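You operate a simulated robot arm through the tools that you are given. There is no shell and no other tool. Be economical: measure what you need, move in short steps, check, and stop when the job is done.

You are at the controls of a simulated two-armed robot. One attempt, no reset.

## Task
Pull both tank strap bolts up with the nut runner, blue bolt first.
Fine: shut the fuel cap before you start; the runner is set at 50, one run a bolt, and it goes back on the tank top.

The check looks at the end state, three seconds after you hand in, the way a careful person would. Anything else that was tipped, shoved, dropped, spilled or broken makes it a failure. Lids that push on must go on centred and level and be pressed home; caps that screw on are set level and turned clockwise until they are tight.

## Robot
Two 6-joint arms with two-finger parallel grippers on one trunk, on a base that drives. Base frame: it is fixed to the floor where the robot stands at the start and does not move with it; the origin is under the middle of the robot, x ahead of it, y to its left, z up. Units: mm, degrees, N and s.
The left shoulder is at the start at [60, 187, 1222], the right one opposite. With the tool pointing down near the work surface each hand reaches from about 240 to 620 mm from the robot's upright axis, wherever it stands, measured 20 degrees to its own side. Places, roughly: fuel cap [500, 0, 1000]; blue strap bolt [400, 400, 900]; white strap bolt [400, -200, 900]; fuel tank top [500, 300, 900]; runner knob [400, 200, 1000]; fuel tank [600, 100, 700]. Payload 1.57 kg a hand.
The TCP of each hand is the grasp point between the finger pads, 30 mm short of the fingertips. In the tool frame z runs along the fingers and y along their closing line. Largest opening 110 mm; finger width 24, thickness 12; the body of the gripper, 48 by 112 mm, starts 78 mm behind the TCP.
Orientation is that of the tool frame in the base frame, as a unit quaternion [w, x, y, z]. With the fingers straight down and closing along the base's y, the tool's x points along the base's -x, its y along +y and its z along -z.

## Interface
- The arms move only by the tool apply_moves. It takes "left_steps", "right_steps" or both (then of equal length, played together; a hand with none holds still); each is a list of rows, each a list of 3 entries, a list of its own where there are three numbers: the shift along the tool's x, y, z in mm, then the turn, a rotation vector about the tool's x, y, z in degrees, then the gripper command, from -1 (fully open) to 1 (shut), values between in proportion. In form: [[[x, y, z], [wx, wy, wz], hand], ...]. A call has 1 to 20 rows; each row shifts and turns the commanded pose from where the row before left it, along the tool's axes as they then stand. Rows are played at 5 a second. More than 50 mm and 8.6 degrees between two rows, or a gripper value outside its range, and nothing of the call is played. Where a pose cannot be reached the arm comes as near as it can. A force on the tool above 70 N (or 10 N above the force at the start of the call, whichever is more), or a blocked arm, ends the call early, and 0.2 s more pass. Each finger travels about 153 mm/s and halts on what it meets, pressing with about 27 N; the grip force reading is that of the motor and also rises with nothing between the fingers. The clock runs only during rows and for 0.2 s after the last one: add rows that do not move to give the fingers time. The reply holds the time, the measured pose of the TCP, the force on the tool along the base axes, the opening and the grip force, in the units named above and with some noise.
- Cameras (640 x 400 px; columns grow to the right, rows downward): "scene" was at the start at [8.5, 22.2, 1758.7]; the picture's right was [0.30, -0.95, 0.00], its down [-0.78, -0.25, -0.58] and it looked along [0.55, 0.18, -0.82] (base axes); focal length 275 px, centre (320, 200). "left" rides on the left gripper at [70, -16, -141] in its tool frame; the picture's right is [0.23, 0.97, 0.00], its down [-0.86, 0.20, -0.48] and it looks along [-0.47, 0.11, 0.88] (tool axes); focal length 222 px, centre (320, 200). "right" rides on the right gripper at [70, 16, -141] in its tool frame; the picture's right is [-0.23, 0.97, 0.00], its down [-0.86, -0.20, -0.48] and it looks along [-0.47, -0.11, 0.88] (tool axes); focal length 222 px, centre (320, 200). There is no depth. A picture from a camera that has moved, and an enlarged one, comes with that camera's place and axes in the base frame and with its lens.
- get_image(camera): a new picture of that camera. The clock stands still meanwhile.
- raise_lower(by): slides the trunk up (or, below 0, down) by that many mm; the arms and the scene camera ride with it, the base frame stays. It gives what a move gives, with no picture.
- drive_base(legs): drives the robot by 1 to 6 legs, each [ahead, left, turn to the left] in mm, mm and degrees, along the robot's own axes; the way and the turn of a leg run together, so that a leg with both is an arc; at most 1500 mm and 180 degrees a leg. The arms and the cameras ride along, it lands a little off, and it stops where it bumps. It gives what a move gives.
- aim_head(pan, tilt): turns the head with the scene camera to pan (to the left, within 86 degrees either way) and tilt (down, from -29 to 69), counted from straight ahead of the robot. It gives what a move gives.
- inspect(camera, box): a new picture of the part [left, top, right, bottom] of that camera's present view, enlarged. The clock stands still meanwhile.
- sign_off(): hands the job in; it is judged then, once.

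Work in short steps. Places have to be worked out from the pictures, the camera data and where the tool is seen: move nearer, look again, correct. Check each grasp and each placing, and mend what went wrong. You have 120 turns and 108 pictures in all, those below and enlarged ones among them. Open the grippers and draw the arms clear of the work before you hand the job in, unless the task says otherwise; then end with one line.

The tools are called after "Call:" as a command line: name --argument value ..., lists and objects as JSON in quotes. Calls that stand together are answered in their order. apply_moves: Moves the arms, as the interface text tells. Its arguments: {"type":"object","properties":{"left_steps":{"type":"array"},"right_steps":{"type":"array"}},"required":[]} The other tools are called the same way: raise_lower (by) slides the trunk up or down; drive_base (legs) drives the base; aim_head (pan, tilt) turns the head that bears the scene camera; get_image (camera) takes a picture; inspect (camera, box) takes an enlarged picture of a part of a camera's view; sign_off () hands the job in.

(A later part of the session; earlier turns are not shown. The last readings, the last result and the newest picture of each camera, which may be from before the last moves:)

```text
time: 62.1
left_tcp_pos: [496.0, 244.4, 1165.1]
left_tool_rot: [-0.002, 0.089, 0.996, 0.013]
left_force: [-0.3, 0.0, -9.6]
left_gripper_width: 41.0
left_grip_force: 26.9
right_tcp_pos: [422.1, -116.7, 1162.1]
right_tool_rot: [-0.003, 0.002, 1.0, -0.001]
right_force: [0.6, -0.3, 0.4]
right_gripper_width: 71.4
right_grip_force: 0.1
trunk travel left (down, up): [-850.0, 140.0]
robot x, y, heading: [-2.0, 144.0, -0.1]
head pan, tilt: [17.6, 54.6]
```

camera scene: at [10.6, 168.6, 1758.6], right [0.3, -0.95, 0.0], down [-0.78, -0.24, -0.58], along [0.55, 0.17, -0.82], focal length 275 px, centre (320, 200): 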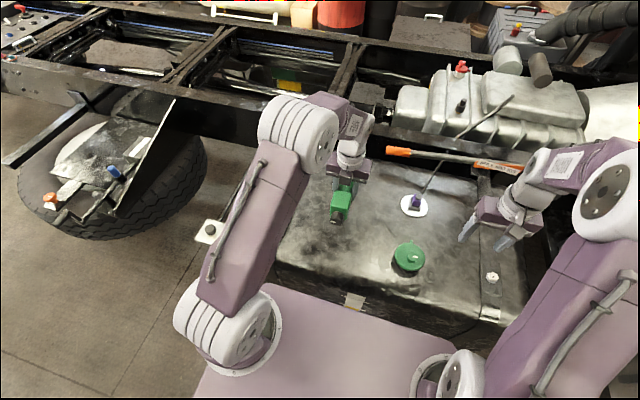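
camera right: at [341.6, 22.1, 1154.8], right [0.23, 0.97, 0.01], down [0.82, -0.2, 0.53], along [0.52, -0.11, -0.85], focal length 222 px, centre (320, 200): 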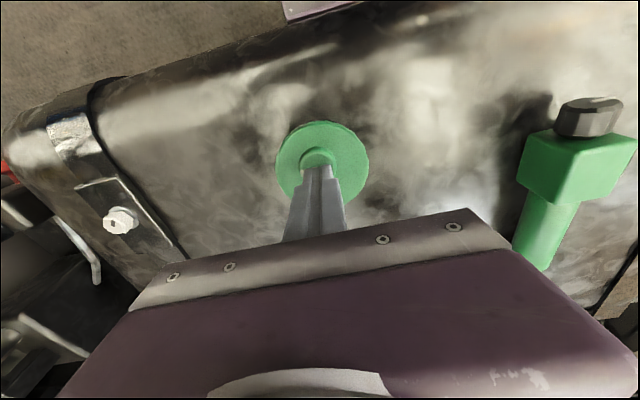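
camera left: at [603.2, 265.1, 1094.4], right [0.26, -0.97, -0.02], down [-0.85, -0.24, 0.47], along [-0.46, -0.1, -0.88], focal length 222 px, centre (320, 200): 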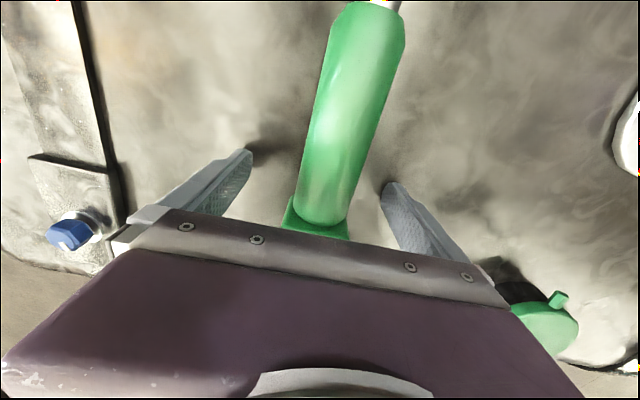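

Yaw is within 10° of natural. I now drive back 80 mm and left about 250 mm so that the blue bolt lies between the two shoulders.

Call:
drive_base --legs '[[-80, 0, 0], [0, 250, 0]]'

Call:
get_image --camera "scene"

```text
time: 64.7
left_tcp_pos: [411.7, 503.3, 1165.3]
left_tool_rot: [-0.001, 0.087, 0.996, 0.014]
left_force: [-0.2, 0.0, -9.4]
left_gripper_width: 41.1
left_grip_force: 26.7
right_tcp_pos: [339.6, 141.7, 1162.9]
right_tool_rot: [-0.003, -0.002, 1.0, 0.0]
right_force: [0.2, 0.4, 0.4]
right_gripper_width: 71.4
right_grip_force: 0.1
trunk travel left (down, up): [-850.0, 140.0]
robot x, y, heading: [-80.5, 404.6, -0.2]
head pan, tilt: [17.6, 54.6]
```

```text
38 pictures are left
camera scene: at [-73.5, 422.5, 1758.7], right [0.3, -0.95, 0.0], down [-0.78, -0.25, -0.58], along [0.55, 0.18, -0.82], focal length 275 px, centre (320, 200)
```

scene: 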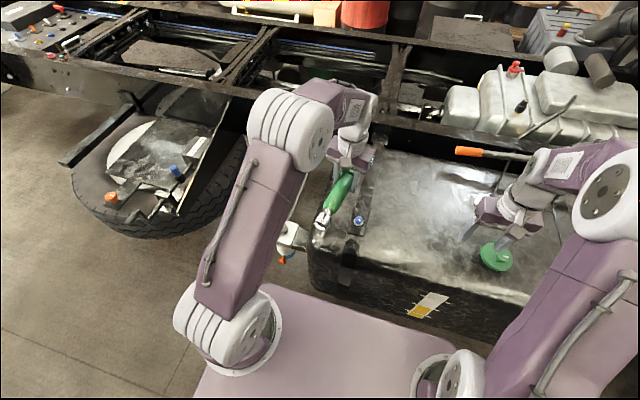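

The runner's socket now faces the robot. I pitch the hand forward 90° in place so that the socket swings down and the knob up.

Call:
apply_moves --left_steps '[[[0, 0, 0], [0, -8.2, 0], 1], [[0, 0, 0], [0, -8.2, 0], 1], [[0, 0, 0], [0, -8.2, 0], 1], [[0, 0, 0], [0, -8.2, 0], 1], [[0, 0, 0], [0, -8.2, 0], 1], [[0, 0, 0], [0, -8.2, 0], 1], [[0, 0, 0], [0, -8.2, 0], 1], [[0, 0, 0], [0, -8.2, 0], 1], [[0, 0, 0], [0, -8.2, 0], 1], [[0, 0, 0], [0, -8.2, 0], 1], [[0, 0, 0], [0, -8, 0], 1], [[0, 0, 0], [0, 0, 0], 1]]'

Call:
get_image --camera "scene"

Call:
get_image --camera "right"

```text
time: 67.3
left_tcp_pos: [412.1, 515.2, 1164.5]
left_tool_rot: [0.433, 0.078, 0.898, 0.02]
left_force: [-0.5, -0.3, -8.0]
left_gripper_width: 40.7
left_grip_force: 26.5
left hand out of reach, approached as far as the arm can: row 5, 6, 7, 8, 9, 11
right_tcp_pos: [340.6, 143.6, 1162.7]
right_tool_rot: [-0.003, -0.001, 1.0, -0.002]
right_force: [-0.5, 0.0, -0.6]
right_gripper_width: 71.4
right_grip_force: 0.1
trunk travel left (down, up): [-850.0, 140.0]
robot x, y, heading: [-84.4, 404.1, -0.1]
head pan, tilt: [17.6, 54.6]
```

```text
37 pictures are left
camera scene: at [-72.4, 425.5, 1758.6], right [0.3, -0.95, 0.0], down [-0.78, -0.25, -0.58], along [0.55, 0.18, -0.82], focal length 275 px, centre (320, 200)
```

scene: 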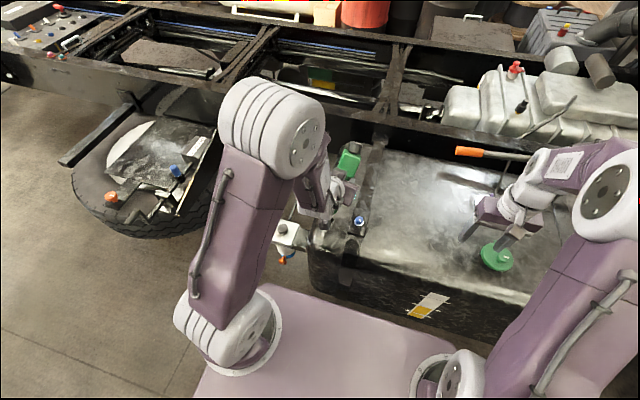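

```text
36 pictures are left
camera right: at [271.6, 159.0, 1303.4], right [0.22, 0.97, 0.0], down [0.86, -0.2, 0.47], along [0.46, -0.11, -0.88], focal length 222 px, centre (320, 200)
```

right: 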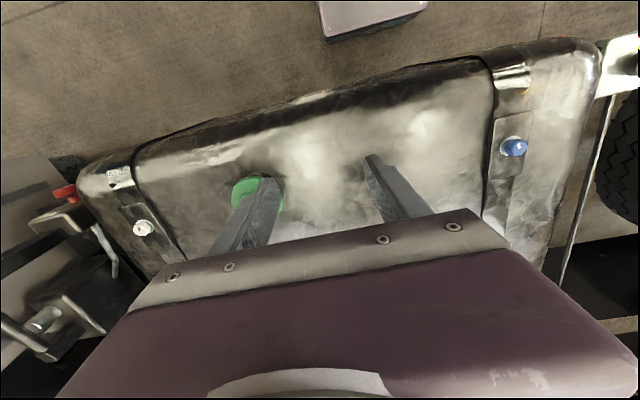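

The pitch stopped at about 51° from down, possibly a wrist singularity or limit. I test by pitching further while moving the hand forward and up, which stretches the arm.

Call:
apply_moves --left_steps '[[[-20, 0, 20], [0, 0, 0], 1], [[-20, 0, 20], [0, -8, 0], 1], [[-20, 0, 20], [0, -8, 0], 1], [[-20, 0, 20], [0, -8, 0], 1], [[0, 0, 0], [0, -8, 0], 1], [[0, 0, 0], [0, -8, 0], 1], [[0, 0, 0], [0, 0, 0], 1]]'

```text
time: 68.9
left_tcp_pos: [509.1, 435.7, 1196.0]
left_tool_rot: [0.715, 0.082, 0.695, -0.006]
left_force: [-0.2, 0.6, -8.6]
left_gripper_width: 40.9
left_grip_force: 27.1
left hand out of reach, approached as far as the arm can: row 2, 3, 4, 5, 6
right_tcp_pos: [340.9, 144.0, 1160.5]
right_tool_rot: [-0.003, -0.002, 1.0, -0.001]
right_force: [0.1, 0.2, 0.3]
right_gripper_width: 71.4
right_grip_force: 0.0
trunk travel left (down, up): [-850.0, 140.0]
robot x, y, heading: [-82.6, 401.8, -0.0]
head pan, tilt: [17.6, 54.6]
```

It passed through: the tool is now about 91° pitched, so the runner should be vertical at about (509, 436). I look.

Call:
get_image --camera "scene"

Call:
get_image --camera "right"

```text
35 pictures are left
camera scene: at [-71.9, 425.7, 1758.6], right [0.3, -0.95, 0.0], down [-0.78, -0.25, -0.58], along [0.55, 0.18, -0.82], focal length 275 px, centre (320, 200)
```

scene: 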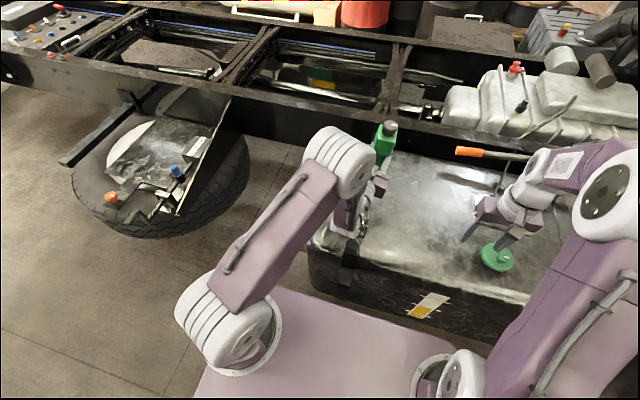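

```text
34 pictures are left
camera right: at [271.9, 159.1, 1303.4], right [0.22, 0.97, 0.0], down [0.86, -0.2, 0.47], along [0.46, -0.11, -0.88], focal length 222 px, centre (320, 200)
```

right: 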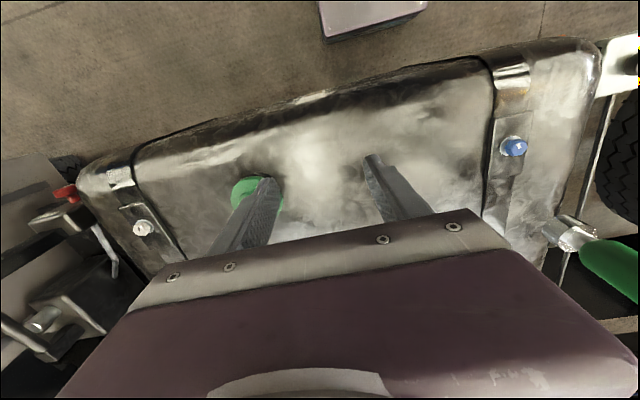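

The runner is upright with about 6° of sideways roll left over. I level it (−6.3° about the tool axis, +1.3° pitch) and move above the blue bolt, judged at (440, 455).

Call:
apply_moves --left_steps '[[[0, 0, 0], [0, 1.3, -6.3], 1], [[0, 3, -24], [0, 0, 0], 1], [[0, 3, -24], [0, 0, 0], 1], [[0, 4, -23], [0, 0, 0], 1], [[0, 0, 0], [0, 0, 0], 1]]'

Call:
get_image --camera "right"

```text
time: 70.1
left_tcp_pos: [475.0, 441.2, 1217.2]
left_tool_rot: [0.713, 0.09, 0.695, 0.003]
left_force: [-0.3, 0.8, -8.2]
left_gripper_width: 40.6
left_grip_force: 26.9
left hand out of reach, approached as far as the arm can: row 1, 2, 3, 4
right_tcp_pos: [341.1, 143.4, 1163.2]
right_tool_rot: [-0.004, -0.002, 1.0, -0.001]
right_force: [-0.4, -0.2, 0.6]
right_gripper_width: 71.5
right_grip_force: 0.0
trunk travel left (down, up): [-850.0, 140.0]
robot x, y, heading: [-83.0, 401.9, 0.4]
head pan, tilt: [17.6, 54.6]
```

```text
33 pictures are left
camera right: at [271.9, 159.0, 1303.3], right [0.22, 0.97, 0.0], down [0.86, -0.2, 0.47], along [0.46, -0.11, -0.88], focal length 222 px, centre (320, 200)
```

right: 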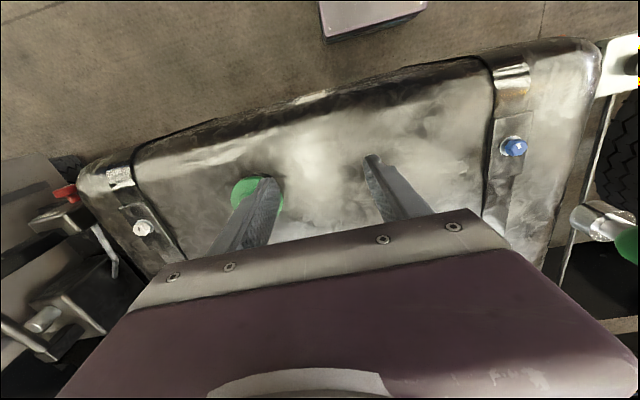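

The forward-pointing pose is blocked close in. A sideways pose, with the hand to the left of the runner pointing right, should suit the wrist better and leave the knob free for the right hand. I rotate about the vertical in place.

Call:
apply_moves --left_steps '[[[0, 0, 0], [8, 0, 0], 1], [[0, 0, 0], [8, 0, 0], 1], [[0, 0, 0], [8, 0, 0], 1], [[0, 0, 0], [8, 0, 0], 1], [[0, 0, 0], [8, 0, 0], 1], [[0, 0, 0], [8, 0, 0], 1], [[0, 0, 0], [8, 0, 0], 1], [[0, 0, 0], [8, 0, 0], 1], [[0, 0, 0], [0, 0, 0], 1]]'

Call:
get_image --camera "scene"

```text
time: 72.1
left_tcp_pos: [461.1, 393.3, 1222.0]
left_tool_rot: [0.707, 0.126, 0.695, -0.037]
left_force: [-1.0, 0.3, -8.3]
left_gripper_width: 40.8
left_grip_force: 26.8
left hand out of reach, approached as far as the arm can: row 1, 2, 3, 4, 5, 6, 7, 8
right_tcp_pos: [340.3, 143.3, 1161.8]
right_tool_rot: [-0.003, -0.002, 1.0, -0.001]
right_force: [0.5, 0.2, -0.5]
right_gripper_width: 71.3
right_grip_force: 0.1
trunk travel left (down, up): [-850.0, 140.0]
robot x, y, heading: [-84.2, 407.4, 0.1]
head pan, tilt: [17.6, 54.6]
```

```text
32 pictures are left
camera scene: at [-72.7, 424.6, 1758.6], right [0.3, -0.95, 0.0], down [-0.78, -0.25, -0.58], along [0.55, 0.18, -0.82], focal length 275 px, centre (320, 200)
```

scene: 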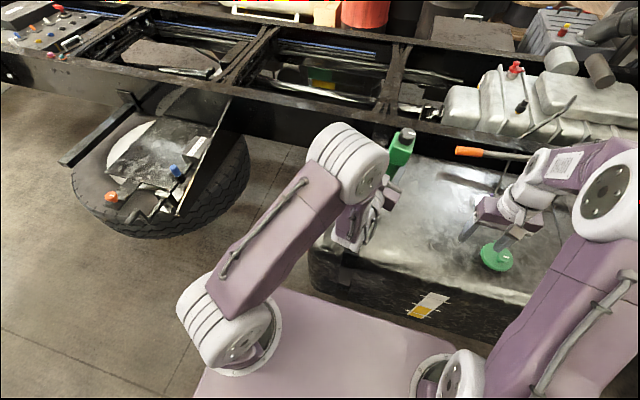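

The solver will not yaw in this pose. I go back to tool-down and use the other order: yaw 90° first while pointing down (that was fine earlier), then tilt sideways.

Call:
apply_moves --left_steps '[[[0, 0, 0], [0, 8.2, 0], 1], [[0, 0, 0], [0, 8.2, 0], 1], [[0, 0, 0], [0, 8.2, 0], 1], [[0, 0, 0], [0, 8.2, 0], 1], [[0, 0, 0], [0, 8.2, 0], 1], [[0, 0, 0], [0, 8.2, 0], 1], [[0, 0, 0], [0, 8.2, 0], 1], [[0, 0, 0], [0, 8.2, 0], 1], [[0, 0, 0], [0, 8.2, 0], 1], [[0, 0, 0], [0, 8.2, 0], 1], [[0, 0, 0], [0, 8, 0], 1], [[0, 0, 0], [0, 0, 0], 1]]'

```text
time: 74.7
left_tcp_pos: [454.8, 397.7, 1218.3]
left_tool_rot: [0.008, 0.117, 0.991, 0.062]
left_force: [-0.4, 0.0, -9.7]
left_gripper_width: 40.3
left_grip_force: 27.2
left hand out of reach, approached as far as the arm can: row 11
right_tcp_pos: [340.0, 143.4, 1162.1]
right_tool_rot: [-0.002, -0.002, 1.0, -0.001]
right_force: [-0.5, 0.5, 0.4]
right_gripper_width: 71.7
right_grip_force: 0.0
trunk travel left (down, up): [-850.0, 140.0]
robot x, y, heading: [-80.7, 404.1, 0.2]
head pan, tilt: [17.6, 54.6]
```

Back in the tool-down pose. I remove the 7° roll, move left a bit, and yaw clockwise to about 90° so the socket points left.

Call:
apply_moves --left_steps '[[[0, 30, 0], [7, 0, 0], 1], [[0, 35, 0], [0, 0, 0], 1], [[0, 0, 0], [0, 0, 8.5], 1], [[0, 0, 0], [0, 0, 8.5], 1], [[0, 0, 0], [0, 0, 8.5], 1], [[0, 0, 0], [0, 0, 8.5], 1], [[0, 0, 0], [0, 0, 8.5], 1], [[0, 0, 0], [0, 0, 8.5], 1], [[0, 0, 0], [0, 0, 8.5], 1], [[0, 0, 0], [0, 0, 8.5], 1], [[0, 0, 0], [0, 0, 8.5], 1], [[0, 0, 0], [0, 0, 0], 1]]'

```text
time: 77.3
left_tcp_pos: [472.0, 459.2, 1224.6]
left_tool_rot: [0.0, 0.707, 0.707, 0.002]
left_force: [-0.3, -1.1, -7.9]
left_gripper_width: 40.4
left_grip_force: 26.9
right_tcp_pos: [341.2, 144.0, 1163.6]
right_tool_rot: [-0.003, -0.002, 1.0, 0.0]
right_force: [0.1, 0.7, -0.3]
right_gripper_width: 71.7
right_grip_force: 0.2
trunk travel left (down, up): [-850.0, 140.0]
robot x, y, heading: [-78.8, 404.2, 0.2]
head pan, tilt: [17.6, 54.6]
```

Yaw is exactly 90°. Now I tilt so that the tool points right and the socket swings down, drawing x back to about 442.

Call:
apply_moves --left_steps '[[[0, -3, 0], [0, -8.2, 0], 1], [[0, -3, 0], [0, -8.2, 0], 1], [[0, -3, 0], [0, -8.2, 0], 1], [[0, -3, 0], [0, -8.2, 0], 1], [[0, -3, 0], [0, -8.2, 0], 1], [[0, -3, 0], [0, -8.2, 0], 1], [[0, -3, 0], [0, -8.2, 0], 1], [[0, -3, 0], [0, -8.2, 0], 1], [[0, -3, 0], [0, -8.2, 0], 1], [[0, -3, 0], [0, -8.2, 0], 1], [[0, 0, 0], [0, -8, 0], 1], [[0, 0, 0], [0, 0, 0], 1]]'

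Call:
get_image --camera "scene"

Call:
get_image --camera "right"

```text
time: 79.9
left_tcp_pos: [441.3, 459.3, 1224.6]
left_tool_rot: [0.5, 0.501, 0.5, -0.499]
left_force: [-0.3, 0.2, -9.0]
left_gripper_width: 40.7
left_grip_force: 26.9
right_tcp_pos: [340.3, 143.8, 1161.7]
right_tool_rot: [-0.003, -0.002, 1.0, 0.0]
right_force: [-0.6, 0.3, -0.2]
right_gripper_width: 71.5
right_grip_force: 0.0
trunk travel left (down, up): [-850.0, 140.0]
robot x, y, heading: [-81.0, 404.1, 0.2]
head pan, tilt: [17.6, 54.6]
```

```text
31 pictures are left
camera scene: at [-72.4, 425.4, 1758.6], right [0.3, -0.95, 0.0], down [-0.78, -0.25, -0.58], along [0.55, 0.18, -0.82], focal length 275 px, centre (320, 200)
```

scene: 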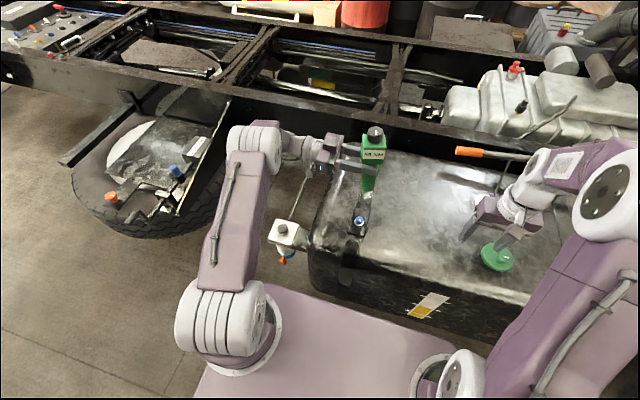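

```text
30 pictures are left
camera right: at [271.6, 158.9, 1303.4], right [0.22, 0.97, 0.0], down [0.86, -0.2, 0.47], along [0.46, -0.11, -0.88], focal length 222 px, centre (320, 200)
```

right: 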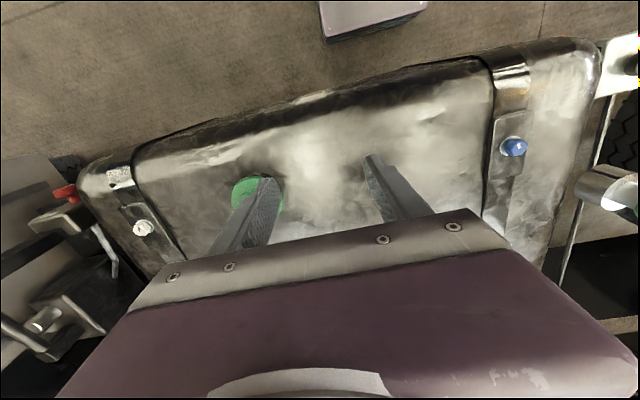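

The orientation is exact and nothing was flagged: the runner stands upright at (441, 459). I zoom in for the bolt and runner alignment.

Call:
inspect --camera "scene" --box '[320, 110, 420, 250]'

Call:
inspect --camera "right" --box '[480, 110, 640, 230]'

```text
2.86 times, centred on (370, 180) of scene
camera zoom: at [-72.4, 425.4, 1758.6], right [0.3, -0.95, 0.0], down [-0.78, -0.25, -0.58], along [0.55, 0.18, -0.82], focal length 785 px, centre (177, 257)
```

zoom: 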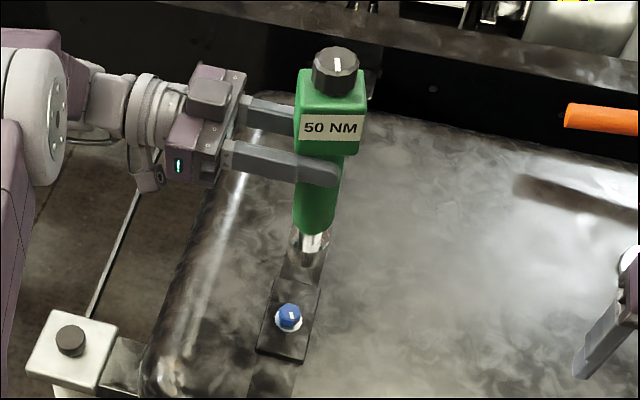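

```text
3.33 times, centred on (560, 170) of right
camera zoom: at [271.6, 158.9, 1303.4], right [0.22, 0.97, 0.0], down [0.86, -0.2, 0.47], along [0.46, -0.11, -0.88], focal length 740 px, centre (-480, 300)
```

zoom: 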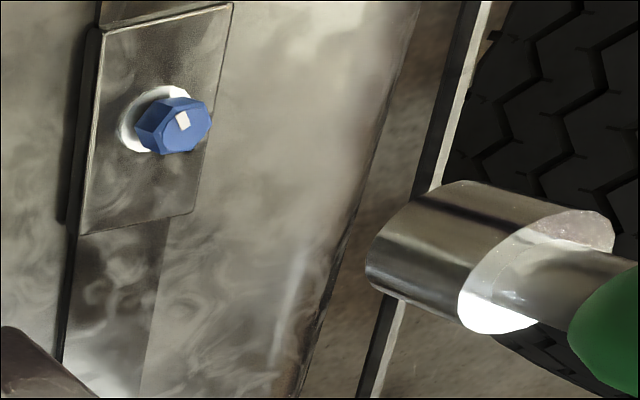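

Working it through, the runner leans about 3.7° in the grip, socket towards −y, and after levelling its axis sits within a millimetre of the bolt in y. I level it by +3.7°, lower 100 mm, and look again.

Call:
apply_moves --left_steps '[[[0, 0, 0], [0, 3.7, 0], 1], [[35, 0, 2], [0, 0, 0], 1], [[35, 0, 2], [0, 0, 0], 1], [[30, 0, 2], [0, 0, 0], 1], [[0, 0, 0], [0, 0, 0], 1]]'

Call:
inspect --camera "scene" --box '[320, 130, 400, 240]'

Call:
inspect --camera "right" --box '[480, 90, 640, 210]'

```text
time: 81.1
left_tcp_pos: [438.7, 460.1, 1124.0]
left_tool_rot: [0.484, 0.517, 0.516, -0.482]
left_force: [0.2, -0.4, -8.2]
left_gripper_width: 40.5
left_grip_force: 26.8
right_tcp_pos: [339.8, 144.1, 1161.7]
right_tool_rot: [-0.003, -0.002, 1.0, -0.001]
right_force: [0.3, -0.3, 0.5]
right_gripper_width: 71.6
right_grip_force: 0.1
trunk travel left (down, up): [-850.0, 140.0]
robot x, y, heading: [-80.9, 402.6, 0.2]
head pan, tilt: [17.6, 54.6]
```

```text
3.64 times, centred on (360, 185) of scene
camera zoom: at [-72.6, 425.5, 1758.6], right [0.3, -0.95, 0.0], down [-0.78, -0.25, -0.58], along [0.55, 0.18, -0.82], focal length 999 px, centre (174, 254)
```

zoom: 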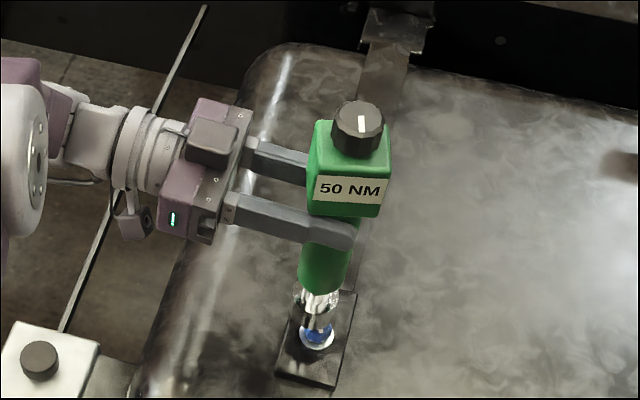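

```text
3.33 times, centred on (560, 150) of right
camera zoom: at [271.5, 159.0, 1303.5], right [0.22, 0.97, 0.0], down [0.86, -0.2, 0.47], along [0.46, -0.11, -0.88], focal length 740 px, centre (-480, 367)
```

zoom: 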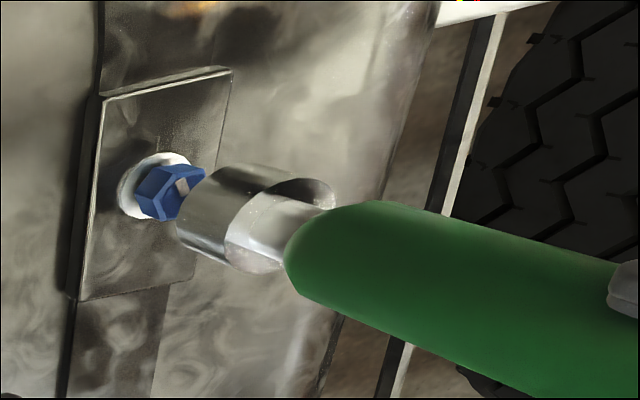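

The socket sits just above the bolt. Combining both views puts the bolt top near (431, 444, 950), so I shift the runner −7.5 mm in x and −5.5 mm in y and look again.

Call:
apply_moves --left_steps '[[[0, -7.5, 5.5], [0, 0, 0], 1], [[0, 0, 0], [0, 0, 0], 1]]'

Call:
inspect --camera "scene" --box '[335, 185, 385, 235]'

Call:
inspect --camera "right" --box '[490, 110, 590, 190]'

```text
time: 81.7
left_tcp_pos: [432.9, 455.1, 1122.6]
left_tool_rot: [0.484, 0.517, 0.515, -0.482]
left_force: [-0.8, 0.9, -8.7]
left_gripper_width: 40.5
left_grip_force: 26.8
right_tcp_pos: [340.2, 144.3, 1163.2]
right_tool_rot: [-0.003, -0.002, 1.0, -0.001]
right_force: [-0.9, -0.3, -0.5]
right_gripper_width: 71.5
right_grip_force: 0.1
trunk travel left (down, up): [-850.0, 140.0]
robot x, y, heading: [-82.3, 400.5, -0.0]
head pan, tilt: [17.6, 54.6]
```

```text
8.00 times, centred on (360, 210) of scene
camera zoom: at [-72.4, 425.5, 1758.6], right [0.3, -0.95, 0.0], down [-0.78, -0.25, -0.58], along [0.55, 0.18, -0.82], focal length 2198 px, centre (0, 120)
```

zoom: 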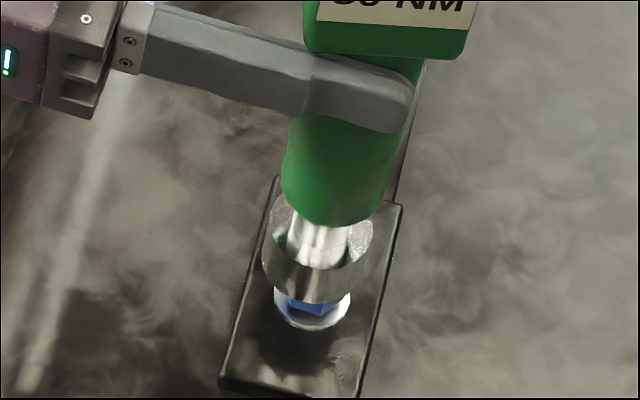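

```text
5.00 times, centred on (540, 150) of right
camera zoom: at [271.6, 159.0, 1303.4], right [0.22, 0.97, 0.0], down [0.86, -0.2, 0.47], along [0.46, -0.11, -0.88], focal length 1111 px, centre (-780, 450)
```

zoom: 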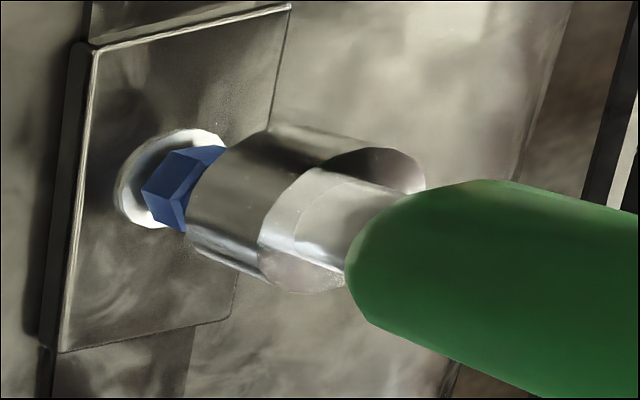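

Nearly concentric; the remaining offset looks like about +2 mm in x and −3 mm in y. I correct that and lower gently until contact.

Call:
apply_moves --left_steps '[[[0, 2, 3], [0, 0, 0], 1], [[6, 0, 0.4], [0, 0, 0], 1], [[6, 0, 0.4], [0, 0, 0], 1], [[5, 0, 0.3], [0, 0, 0], 1], [[4, 0, 0.3], [0, 0, 0], 1], [[0, 0, 0], [0, 0, 0], 1]]'

Call:
inspect --camera "scene" --box '[335, 165, 395, 235]'

Call:
inspect --camera "right" --box '[490, 110, 590, 190]'

```text
time: 83.1
left_tcp_pos: [435.1, 453.0, 1102.3]
left_tool_rot: [0.483, 0.518, 0.516, -0.481]
left_force: [0.1, -1.3, -8.7]
left_gripper_width: 40.4
left_grip_force: 27.3
right_tcp_pos: [340.5, 144.0, 1162.0]
right_tool_rot: [-0.003, -0.002, 1.0, -0.001]
right_force: [-0.6, 0.6, -1.2]
right_gripper_width: 71.3
right_grip_force: 0.1
trunk travel left (down, up): [-850.0, 140.0]
robot x, y, heading: [-81.1, 404.6, 0.1]
head pan, tilt: [17.6, 54.6]
```

```text
5.71 times, centred on (365, 200) of scene
camera zoom: at [-72.2, 425.6, 1758.6], right [0.3, -0.95, 0.0], down [-0.78, -0.25, -0.58], along [0.55, 0.18, -0.82], focal length 1570 px, centre (63, 200)
```

zoom: 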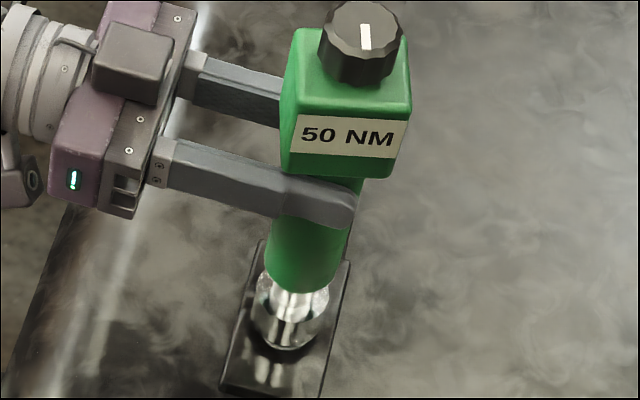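

```text
5.00 times, centred on (540, 150) of right
camera zoom: at [271.7, 159.1, 1303.4], right [0.22, 0.97, 0.0], down [0.86, -0.2, 0.47], along [0.46, -0.11, -0.88], focal length 1111 px, centre (-780, 450)
```

zoom: 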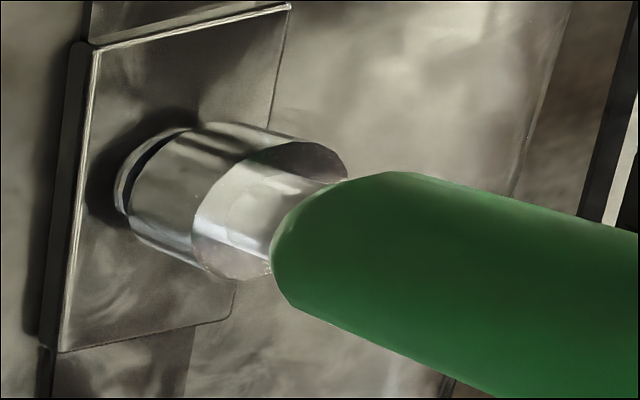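

The socket has slid over the bolt head with no side force. I lower the last few millimetres until a light contact shows.

Call:
apply_moves --left_steps '[[[3, 0, 0], [0, 0, 0], 1], [[3, 0, 0], [0, 0, 0], 1], [[2, 0, 0], [0, 0, 0], 1], [[0, 0, 0], [0, 0, 0], 1]]'

Call:
inspect --camera "scene" --box '[335, 165, 395, 235]'

```text
time: 84.1
left_tcp_pos: [436.4, 451.8, 1093.1]
left_tool_rot: [0.484, 0.517, 0.516, -0.482]
left_force: [-0.6, -1.0, -7.9]
left_gripper_width: 40.2
left_grip_force: 27.1
right_tcp_pos: [340.4, 143.0, 1161.7]
right_tool_rot: [-0.003, -0.002, 1.0, -0.001]
right_force: [-0.6, 0.3, 0.6]
right_gripper_width: 71.2
right_grip_force: 0.1
trunk travel left (down, up): [-850.0, 140.0]
robot x, y, heading: [-86.4, 402.1, 0.3]
head pan, tilt: [17.6, 54.6]
```

```text
5.71 times, centred on (365, 200) of scene
camera zoom: at [-72.3, 425.5, 1758.6], right [0.3, -0.95, 0.0], down [-0.78, -0.25, -0.58], along [0.55, 0.18, -0.82], focal length 1570 px, centre (63, 200)
```

zoom: 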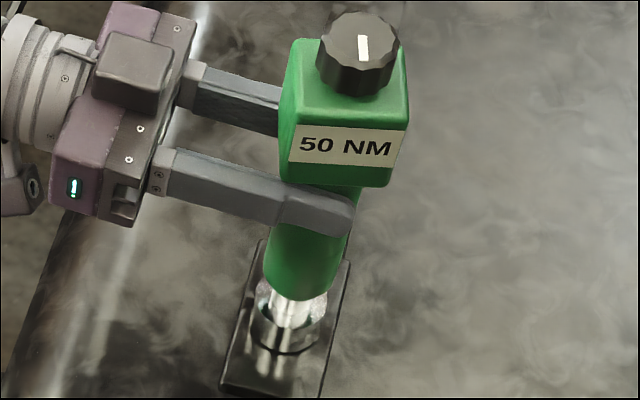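

Still no contact. I go a few millimetres further in 2 mm steps.

Call:
apply_moves --left_steps '[[[2, 0, 0], [0, 0, 0], 1], [[2, 0, 0], [0, 0, 0], 1], [[2, 0, 0], [0, 0, 0], 1], [[0, 0, 0], [0, 0, 0], 1]]'

```text
time: 85.1
left_tcp_pos: [432.0, 452.5, 1091.8]
left_tool_rot: [0.487, 0.518, 0.514, -0.481]
left_force: [-1.7, 3.8, 29.6]
left_gripper_width: 40.2
left_grip_force: 27.2
right_tcp_pos: [336.1, 143.2, 1164.5]
right_tool_rot: [0.0, -0.002, 1.0, -0.001]
right_force: [-0.4, -0.1, 0.5]
right_gripper_width: 71.6
right_grip_force: 0.1
trunk travel left (down, up): [-850.0, 140.0]
robot x, y, heading: [-83.2, 403.8, 0.1]
head pan, tilt: [17.6, 54.6]
```

The socket is seated with about 38 N of push at z≈1092. Now the right hand goes for the knob (top ≈1200): it moves near, and yaws −88° so its fingers pass on either side.

Call:
apply_moves --left_steps '[[[-1, 0, 0], [0, 0, 0], 1], [[0, 0, 0], [0, 0, 0], 1], [[0, 0, 0], [0, 0, 0], 1], [[0, 0, 0], [0, 0, 0], 1], [[0, 0, 0], [0, 0, 0], 1], [[0, 0, 0], [0, 0, 0], 1], [[0, 0, 0], [0, 0, 0], 1], [[0, 0, 0], [0, 0, 0], 1], [[0, 0, 0], [0, 0, 0], 1], [[0, 0, 0], [0, 0, 0], 1], [[0, 0, 0], [0, 0, 0], 1], [[0, 0, 0], [0, 0, 0], 1], [[0, 0, 0], [0, 0, 0], 1], [[0, 0, 0], [0, 0, 0], 1], [[0, 0, 0], [0, 0, 0], 1], [[0, 0, 0], [0, 0, 0], 1], [[0, 0, 0], [0, 0, 0], 1]]' --right_steps '[[[-18.8, 37, -10], [0, 0, 0], -0.3], [[-18.8, 37, -10], [0, 0, 0], -0.3], [[-18.8, 37, -10], [0, 0, 0], -0.3], [[-18.8, 37, -10], [0, 0, 0], -0.3], [[-18.8, 37, -10], [0, 0, 0], -0.3], [[0, 0, 0], [0, 0, -8], -0.3], [[0, 0, 0], [0, 0, -8], -0.3], [[0, 0, 0], [0, 0, -8], -0.3], [[0, 0, 0], [0, 0, -8], -0.3], [[0, 0, 0], [0, 0, -8], -0.3], [[0, 0, 0], [0, 0, -8], -0.3], [[0, 0, 0], [0, 0, -8], -0.3], [[0, 0, 0], [0, 0, -8], -0.3], [[0, 0, 0], [0, 0, -8], -0.3], [[0, 0, 0], [0, 0, -8], -0.3], [[0, 0, 0], [0, 0, -8], -0.3], [[0, 0, 0], [0, 0, 0], -0.3]]'

Call:
get_image --camera "scene"

```text
time: 88.7
left_tcp_pos: [432.3, 453.5, 1091.6]
left_tool_rot: [0.485, 0.518, 0.515, -0.481]
left_force: [2.1, 0.8, 25.9]
left_gripper_width: 40.3
left_grip_force: 27.2
right_tcp_pos: [431.9, 328.2, 1212.4]
right_tool_rot: [-0.002, -0.696, 0.718, 0.001]
right_force: [-0.2, -1.2, 0.8]
right_gripper_width: 71.5
right_grip_force: 0.1
trunk travel left (down, up): [-850.0, 140.0]
robot x, y, heading: [-83.2, 405.4, 0.3]
head pan, tilt: [17.6, 54.6]
```

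```text
20 pictures are left
camera scene: at [-77.6, 425.8, 1758.7], right [0.3, -0.95, 0.0], down [-0.78, -0.25, -0.58], along [0.55, 0.18, -0.81], focal length 275 px, centre (320, 200)
```

scene: 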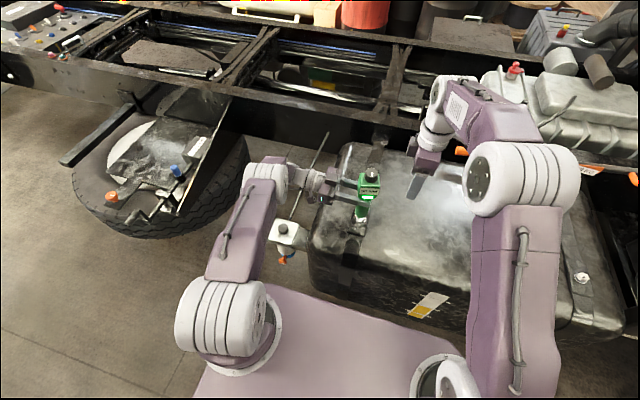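

20 pictures remain, so I ration them. Knob axis is judged at (434, 443). I slide the right hand 115 mm to the left around it and take one close view before closing.

Call:
apply_moves --right_steps '[[[-40, 0, 0], [0, 0, 0], -0.3], [[-40, 0, 0], [0, 0, 0], -0.3], [[-35, 0, 3], [0, 0, 0], -0.3], [[0, 0, 0], [0, 0, 0], -0.3]]'

Call:
get_image --camera "right"

```text
time: 89.7
left_tcp_pos: [432.6, 452.7, 1090.8]
left_tool_rot: [0.485, 0.518, 0.515, -0.481]
left_force: [2.1, 3.5, 24.3]
left_gripper_width: 40.3
left_grip_force: 27.2
right_tcp_pos: [437.7, 446.3, 1208.3]
right_tool_rot: [-0.002, -0.696, 0.718, 0.001]
right_force: [0.0, -0.4, 0.0]
right_gripper_width: 71.7
right_grip_force: 0.1
trunk travel left (down, up): [-850.0, 140.0]
robot x, y, heading: [-80.2, 405.8, 0.0]
head pan, tilt: [17.6, 54.6]
```

```text
19 pictures are left
camera right: at [419.0, 375.9, 1349.4], right [-0.97, 0.26, 0.0], down [0.23, 0.85, 0.48], along [0.12, 0.46, -0.88], focal length 222 px, centre (320, 200)
```

right: 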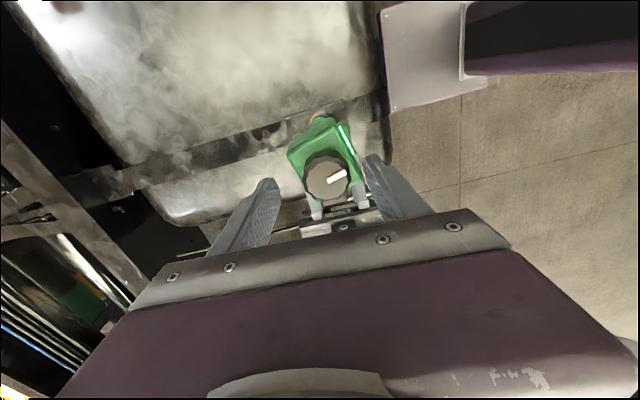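

The knob sits between the fingers, about 5 mm off in both directions. I centre, close on it, and check the width.

Call:
apply_moves --right_steps '[[[5, 5, 0], [0, 0, 0], -0.3], [[0, 0, 3], [0, 0, 0], 0.1], [[0, 0, 0], [0, 0, 0], 0.5], [[0, 0, 0], [0, 0, 0], 1], [[0, 0, 0], [0, 0, 0], 1], [[0, 0, 0], [0, 0, 0], 1]]'

```text
time: 91.1
left_tcp_pos: [432.9, 452.2, 1090.5]
left_tool_rot: [0.485, 0.517, 0.515, -0.481]
left_force: [3.8, 2.5, 24.3]
left_gripper_width: 40.6
left_grip_force: 26.7
right_tcp_pos: [431.4, 441.7, 1204.8]
right_tool_rot: [-0.001, -0.695, 0.719, 0.0]
right_force: [-0.3, -0.1, 0.6]
right_gripper_width: 35.3
right_grip_force: 27.1
trunk travel left (down, up): [-850.0, 140.0]
robot x, y, heading: [-81.8, 402.0, 0.0]
head pan, tilt: [17.6, 54.6]
```

The knob is gripped (35.3 mm). I turn it clockwise 40° and look at what happens.

Call:
apply_moves --right_steps '[[[0, 0, 0], [0, 0, 8], 1], [[0, 0, 0], [0, 0, 8], 1], [[0, 0, 0], [0, 0, 8], 1], [[0, 0, 0], [0, 0, 8], 1], [[0, 0, 0], [0, 0, 8], 1], [[0, 0, 0], [0, 0, 0], 1]]'

Call:
inspect --camera "right" --box '[250, 90, 410, 240]'

```text
time: 92.5
left_tcp_pos: [433.2, 452.0, 1089.7]
left_tool_rot: [0.484, 0.518, 0.515, -0.481]
left_force: [-3.4, -14.9, 23.0]
left_gripper_width: 40.4
left_grip_force: 27.0
right_tcp_pos: [430.2, 439.1, 1206.1]
right_tool_rot: [-0.002, -0.407, 0.913, 0.001]
right_force: [3.2, 14.5, -0.3]
right_gripper_width: 35.2
right_grip_force: 27.2
trunk travel left (down, up): [-850.0, 140.0]
robot x, y, heading: [-81.2, 404.7, 0.4]
head pan, tilt: [17.6, 54.6]
```

```text
2.67 times, centred on (330, 165) of right
camera zoom: at [371.8, 397.0, 1346.9], right [-0.57, 0.82, 0.0], down [0.72, 0.5, 0.48], along [0.39, 0.27, -0.88], focal length 592 px, centre (293, 293)
```

zoom: 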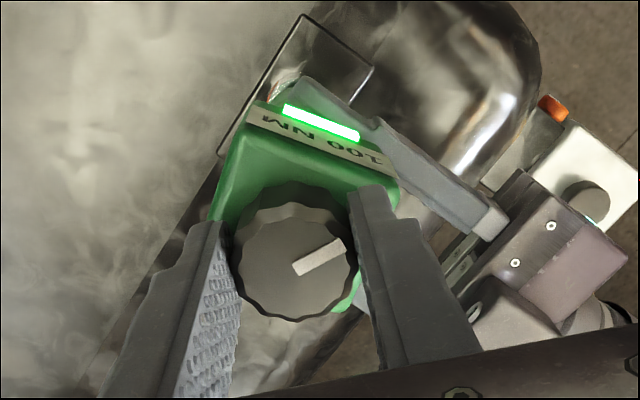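

Important: the label now reads 100 NM, so the knob is the torque selector, not the starter, and the green light (already lit before I touched the knob) shows that pressing the socket down made the run at 50. I turn the knob straight back to 50.

Call:
apply_moves --right_steps '[[[0, 0, 0], [0, 0, -8], 1], [[0, 0, 0], [0, 0, -8], 1], [[0, 0, 0], [0, 0, -8], 1], [[0, 0, 0], [0, 0, -8], 1], [[0, 0, 0], [0, 0, -8], 1], [[0, 0, 0], [0, 0, 0], 1]]'

Call:
inspect --camera "right" --box '[250, 90, 410, 240]'

```text
time: 93.9
left_tcp_pos: [432.6, 450.9, 1089.9]
left_tool_rot: [0.485, 0.518, 0.516, -0.481]
left_force: [-8.8, -16.3, 16.7]
left_gripper_width: 40.4
left_grip_force: 26.8
right_tcp_pos: [430.8, 436.9, 1205.4]
right_tool_rot: [0.0, -0.696, 0.718, 0.0]
right_force: [11.5, 9.7, 0.4]
right_gripper_width: 35.7
right_grip_force: 26.7
trunk travel left (down, up): [-850.0, 140.0]
robot x, y, heading: [-82.3, 402.9, 0.1]
head pan, tilt: [17.6, 54.6]
```

```text
2.67 times, centred on (330, 165) of right
camera zoom: at [413.0, 367.1, 1347.0], right [-0.97, 0.26, 0.0], down [0.23, 0.85, 0.48], along [0.12, 0.46, -0.88], focal length 592 px, centre (293, 293)
```

zoom: 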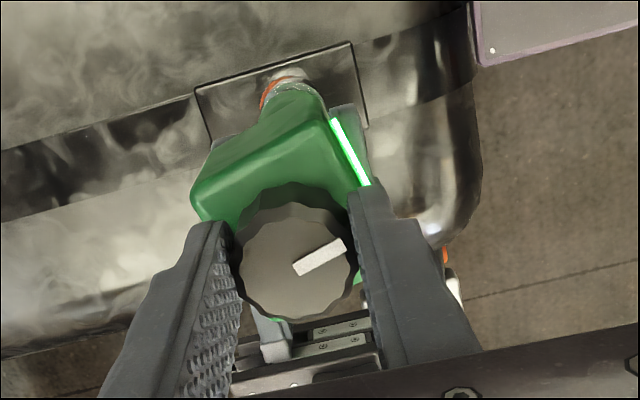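

The knob is back to about its original angle. I release it, retreat the right hand, and check the label and the bolt.

Call:
apply_moves --right_steps '[[[0, 0, 0], [0, 0, 0], 0.2], [[0, 0, 0], [0, 0, 0], -0.3], [[35, 0, -3], [0, 0, 0], -0.3], [[45, 0, 0], [0, 0, 0], -0.3], [[45, 0, 0], [0, 0, 0], -0.3], [[0, 0, 0], [0, 0, 0], -0.3]]'

Call:
inspect --camera "scene" --box '[340, 160, 400, 240]'

```text
time: 95.3
left_tcp_pos: [434.2, 453.9, 1089.9]
left_tool_rot: [0.484, 0.518, 0.515, -0.482]
left_force: [-1.9, 2.1, 9.5]
left_gripper_width: 40.2
left_grip_force: 26.8
right_tcp_pos: [425.6, 315.7, 1209.3]
right_tool_rot: [-0.002, -0.695, 0.719, 0.0]
right_force: [0.6, -0.4, -0.3]
right_gripper_width: 71.5
right_grip_force: 0.1
trunk travel left (down, up): [-850.0, 140.0]
robot x, y, heading: [-82.5, 405.2, 0.1]
head pan, tilt: [17.6, 54.6]
```

```text
5.00 times, centred on (370, 200) of scene
camera zoom: at [-75.3, 426.6, 1758.7], right [0.3, -0.95, 0.0], down [-0.78, -0.25, -0.58], along [0.55, 0.18, -0.81], focal length 1374 px, centre (70, 200)
```

zoom: 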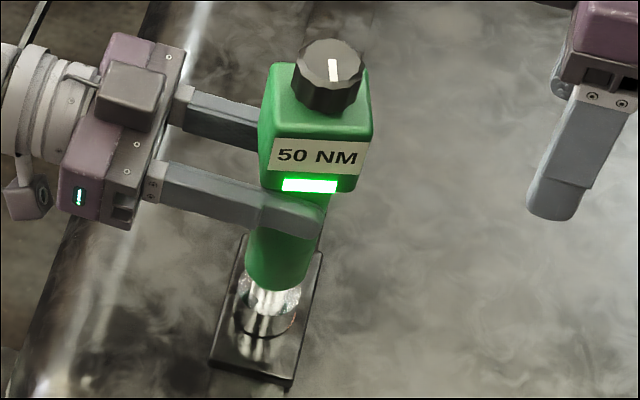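

The label is back at 50 NM and the green light confirms the blue bolt's run. I lift the runner straight off, and bring the right hand back to its side in natural yaw.

Call:
apply_moves --left_steps '[[[-12, 0, 0], [0, 0, 0], 1], [[-20, 0, 0], [0, 0, 0], 1], [[-30, 0, 0], [0, 0, 0], 1], [[-35, 0, 0], [0, 0, 0], 1], [[-35, 0, 0], [0, 0, 0], 1], [[0, 0, 0], [0, 0, 0], 1], [[0, 0, 0], [0, 0, 0], 1], [[0, 0, 0], [0, 0, 0], 1], [[0, 0, 0], [0, 0, 0], 1], [[0, 0, 0], [0, 0, 0], 1], [[0, 0, 0], [0, 0, 0], 1], [[0, 0, 0], [0, 0, 0], 1], [[0, 0, 0], [0, 0, 0], 1], [[0, 0, 0], [0, 0, 0], 1], [[0, 0, 0], [0, 0, 0], 1]]' --right_steps '[[[30, 30, 0], [0, 0, 0], -0.3], [[30, 30, 0], [0, 0, 0], -0.3], [[30, 20, 0], [0, 0, 0], -0.3], [[0, 0, 0], [0, 0, 8], -0.3], [[0, 0, 0], [0, 0, 8], -0.3], [[0, 0, 0], [0, 0, 8], -0.3], [[0, 0, 0], [0, 0, 8], -0.3], [[0, 0, 0], [0, 0, 8], -0.3], [[0, 0, 0], [0, 0, 8], -0.3], [[0, 0, 0], [0, 0, 8], -0.3], [[0, 0, 0], [0, 0, 8], -0.3], [[0, 0, 0], [0, 0, 8], -0.3], [[0, 0, 0], [0, 0, 8], -0.3], [[0, 0, 0], [0, 0, 8], -0.3], [[0, 0, 0], [0, 0, 0], -0.3]]'

Call:
inspect --camera "scene" --box '[330, 130, 400, 240]'

```text
time: 98.5
left_tcp_pos: [435.4, 442.9, 1219.7]
left_tool_rot: [0.484, 0.517, 0.516, -0.482]
left_force: [-0.1, 1.0, -8.7]
left_gripper_width: 40.5
left_grip_force: 26.8
right_tcp_pos: [348.0, 226.4, 1208.1]
right_tool_rot: [-0.002, -0.001, 1.0, -0.001]
right_force: [0.4, 0.5, -0.4]
right_gripper_width: 71.6
right_grip_force: 0.1
trunk travel left (down, up): [-850.0, 140.0]
robot x, y, heading: [-83.6, 401.7, 0.1]
head pan, tilt: [17.6, 54.6]
```

```text
3.64 times, centred on (365, 185) of scene
camera zoom: at [-72.3, 425.5, 1758.6], right [0.3, -0.95, 0.0], down [-0.78, -0.25, -0.58], along [0.55, 0.18, -0.82], focal length 999 px, centre (156, 254)
```

zoom: 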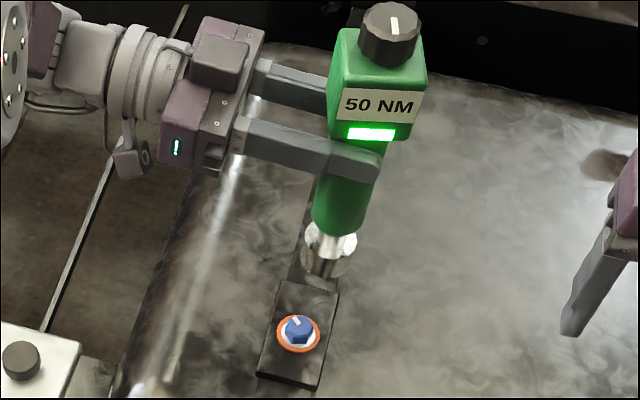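

The blue bolt has turned and now shows an orange tension ring: pulled up. Next I drive right about 526 mm towards the white bolt, with the runner held high over the cap.

Call:
drive_base --legs '[[0, -526, 0]]'

Call:
get_image --camera "scene"

```text
time: 101.6
left_tcp_pos: [439.8, -82.1, 1219.7]
left_tool_rot: [0.488, 0.512, 0.521, -0.477]
left_force: [-0.6, 0.1, -8.6]
left_gripper_width: 40.5
left_grip_force: 27.2
right_tcp_pos: [354.6, -300.4, 1207.6]
right_tool_rot: [-0.004, -0.01, 1.0, -0.002]
right_force: [0.1, -0.7, -0.1]
right_gripper_width: 71.4
right_grip_force: 0.1
trunk travel left (down, up): [-850.0, 140.0]
robot x, y, heading: [-77.1, -129.9, 1.0]
head pan, tilt: [17.6, 54.6]
```

```text
14 pictures are left
camera scene: at [-67.2, -107.1, 1758.6], right [0.32, -0.95, 0.0], down [-0.77, -0.26, -0.58], along [0.55, 0.18, -0.82], focal length 275 px, centre (320, 200)
```

scene: 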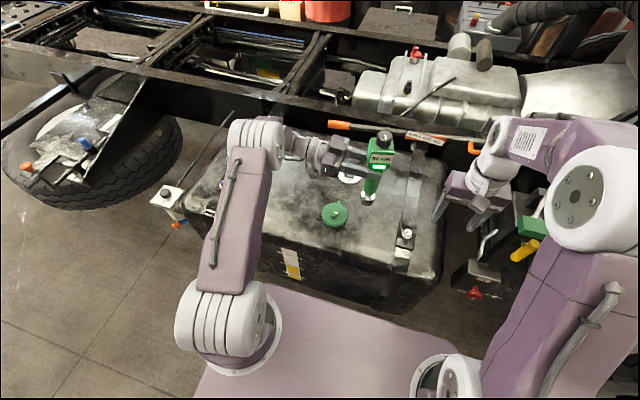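

The white bolt computes to about (443, −244). I move the left hand towards it in y while the right hand draws back out of the way.

Call:
apply_moves --left_steps '[[[-4, 1, 38], [0, 0, 0], 1], [[-3, 1, 38], [0, 0, 0], 1], [[-3, 1, 38], [0, 0, 0], 1], [[-3, 1, 36], [0, 0, 0], 1], [[0, 0, 0], [0, 0, 0], 1]]' --right_steps '[[[12, -15, 0], [0, 0, 0], -0.3], [[12, -15, 0], [0, 0, 0], -0.3], [[12, -15, 0], [0, 0, 0], -0.3], [[12, -15, 0], [0, 0, 0], -0.3], [[0, 0, 0], [0, 0, 0], -0.3]]'

Call:
inspect --camera "scene" --box '[370, 130, 450, 250]'

```text
time: 102.8
left_tcp_pos: [443.2, -232.0, 1221.5]
left_tool_rot: [0.488, 0.512, 0.521, -0.478]
left_force: [0.7, 0.3, -9.0]
left_gripper_width: 40.2
left_grip_force: 27.3
right_tcp_pos: [307.3, -361.8, 1206.9]
right_tool_rot: [-0.003, -0.009, 1.0, -0.002]
right_force: [-0.6, -0.2, 0.1]
right_gripper_width: 71.6
right_grip_force: 0.1
trunk travel left (down, up): [-850.0, 140.0]
robot x, y, heading: [-78.1, -135.1, 1.0]
head pan, tilt: [17.6, 54.6]
```

```text
3.33 times, centred on (410, 190) of scene
camera zoom: at [-67.2, -108.5, 1758.6], right [0.32, -0.95, 0.0], down [-0.77, -0.26, -0.58], along [0.55, 0.18, -0.82], focal length 916 px, centre (20, 233)
```

zoom: 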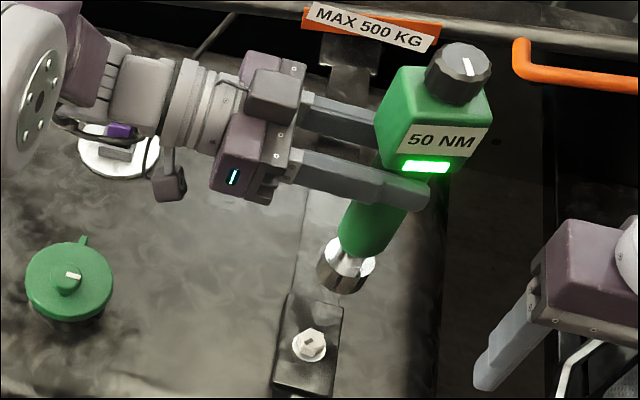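

By comparing with the blue bolt's view, the seat for this pose should be at TCP (444, −236, 1090). I shift 15 mm right, lower 95 mm, and check from both cameras.

Call:
apply_moves --left_steps '[[[-1, 1, 15], [0, 0, 0], 1], [[32, 0, 0], [0, 0, 0], 1], [[32, 0, 0], [0, 0, 0], 1], [[32, 0, 0], [0, 0, 0], 1], [[0, 0, 0], [0, 0, 0], 1]]'

Call:
inspect --camera "scene" --box '[380, 170, 440, 250]'

Call:
get_image --camera "right"

```text
time: 104.0
left_tcp_pos: [446.6, -239.2, 1125.0]
left_tool_rot: [0.488, 0.513, 0.52, -0.478]
left_force: [-0.9, 0.5, -8.4]
left_gripper_width: 40.4
left_grip_force: 27.1
right_tcp_pos: [307.9, -363.7, 1208.5]
right_tool_rot: [-0.003, -0.01, 1.0, -0.001]
right_force: [-0.8, -0.1, 0.2]
right_gripper_width: 71.6
right_grip_force: 0.0
trunk travel left (down, up): [-850.0, 140.0]
robot x, y, heading: [-74.6, -130.9, 0.8]
head pan, tilt: [17.6, 54.6]
```

```text
5.00 times, centred on (410, 210) of scene
camera zoom: at [-67.5, -109.4, 1758.6], right [0.32, -0.95, 0.0], down [-0.77, -0.26, -0.58], along [0.55, 0.19, -0.82], focal length 1374 px, centre (-130, 150)
```

zoom: 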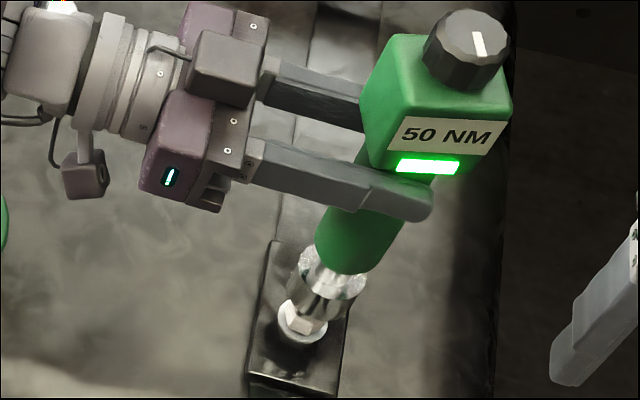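

```text
11 pictures are left
camera right: at [238.5, -349.0, 1348.6], right [0.21, 0.98, 0.0], down [0.86, -0.18, 0.47], along [0.46, -0.1, -0.88], focal length 222 px, centre (320, 200)
```

right: 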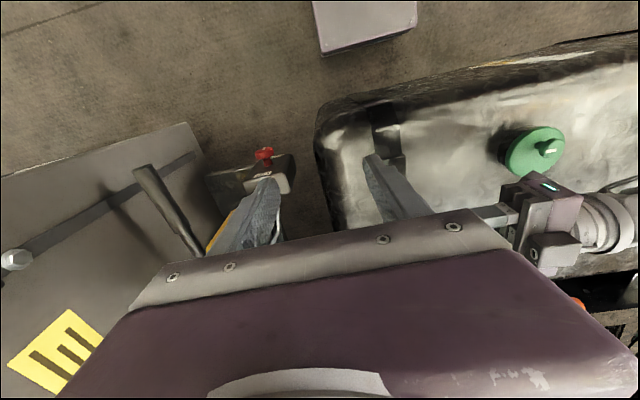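

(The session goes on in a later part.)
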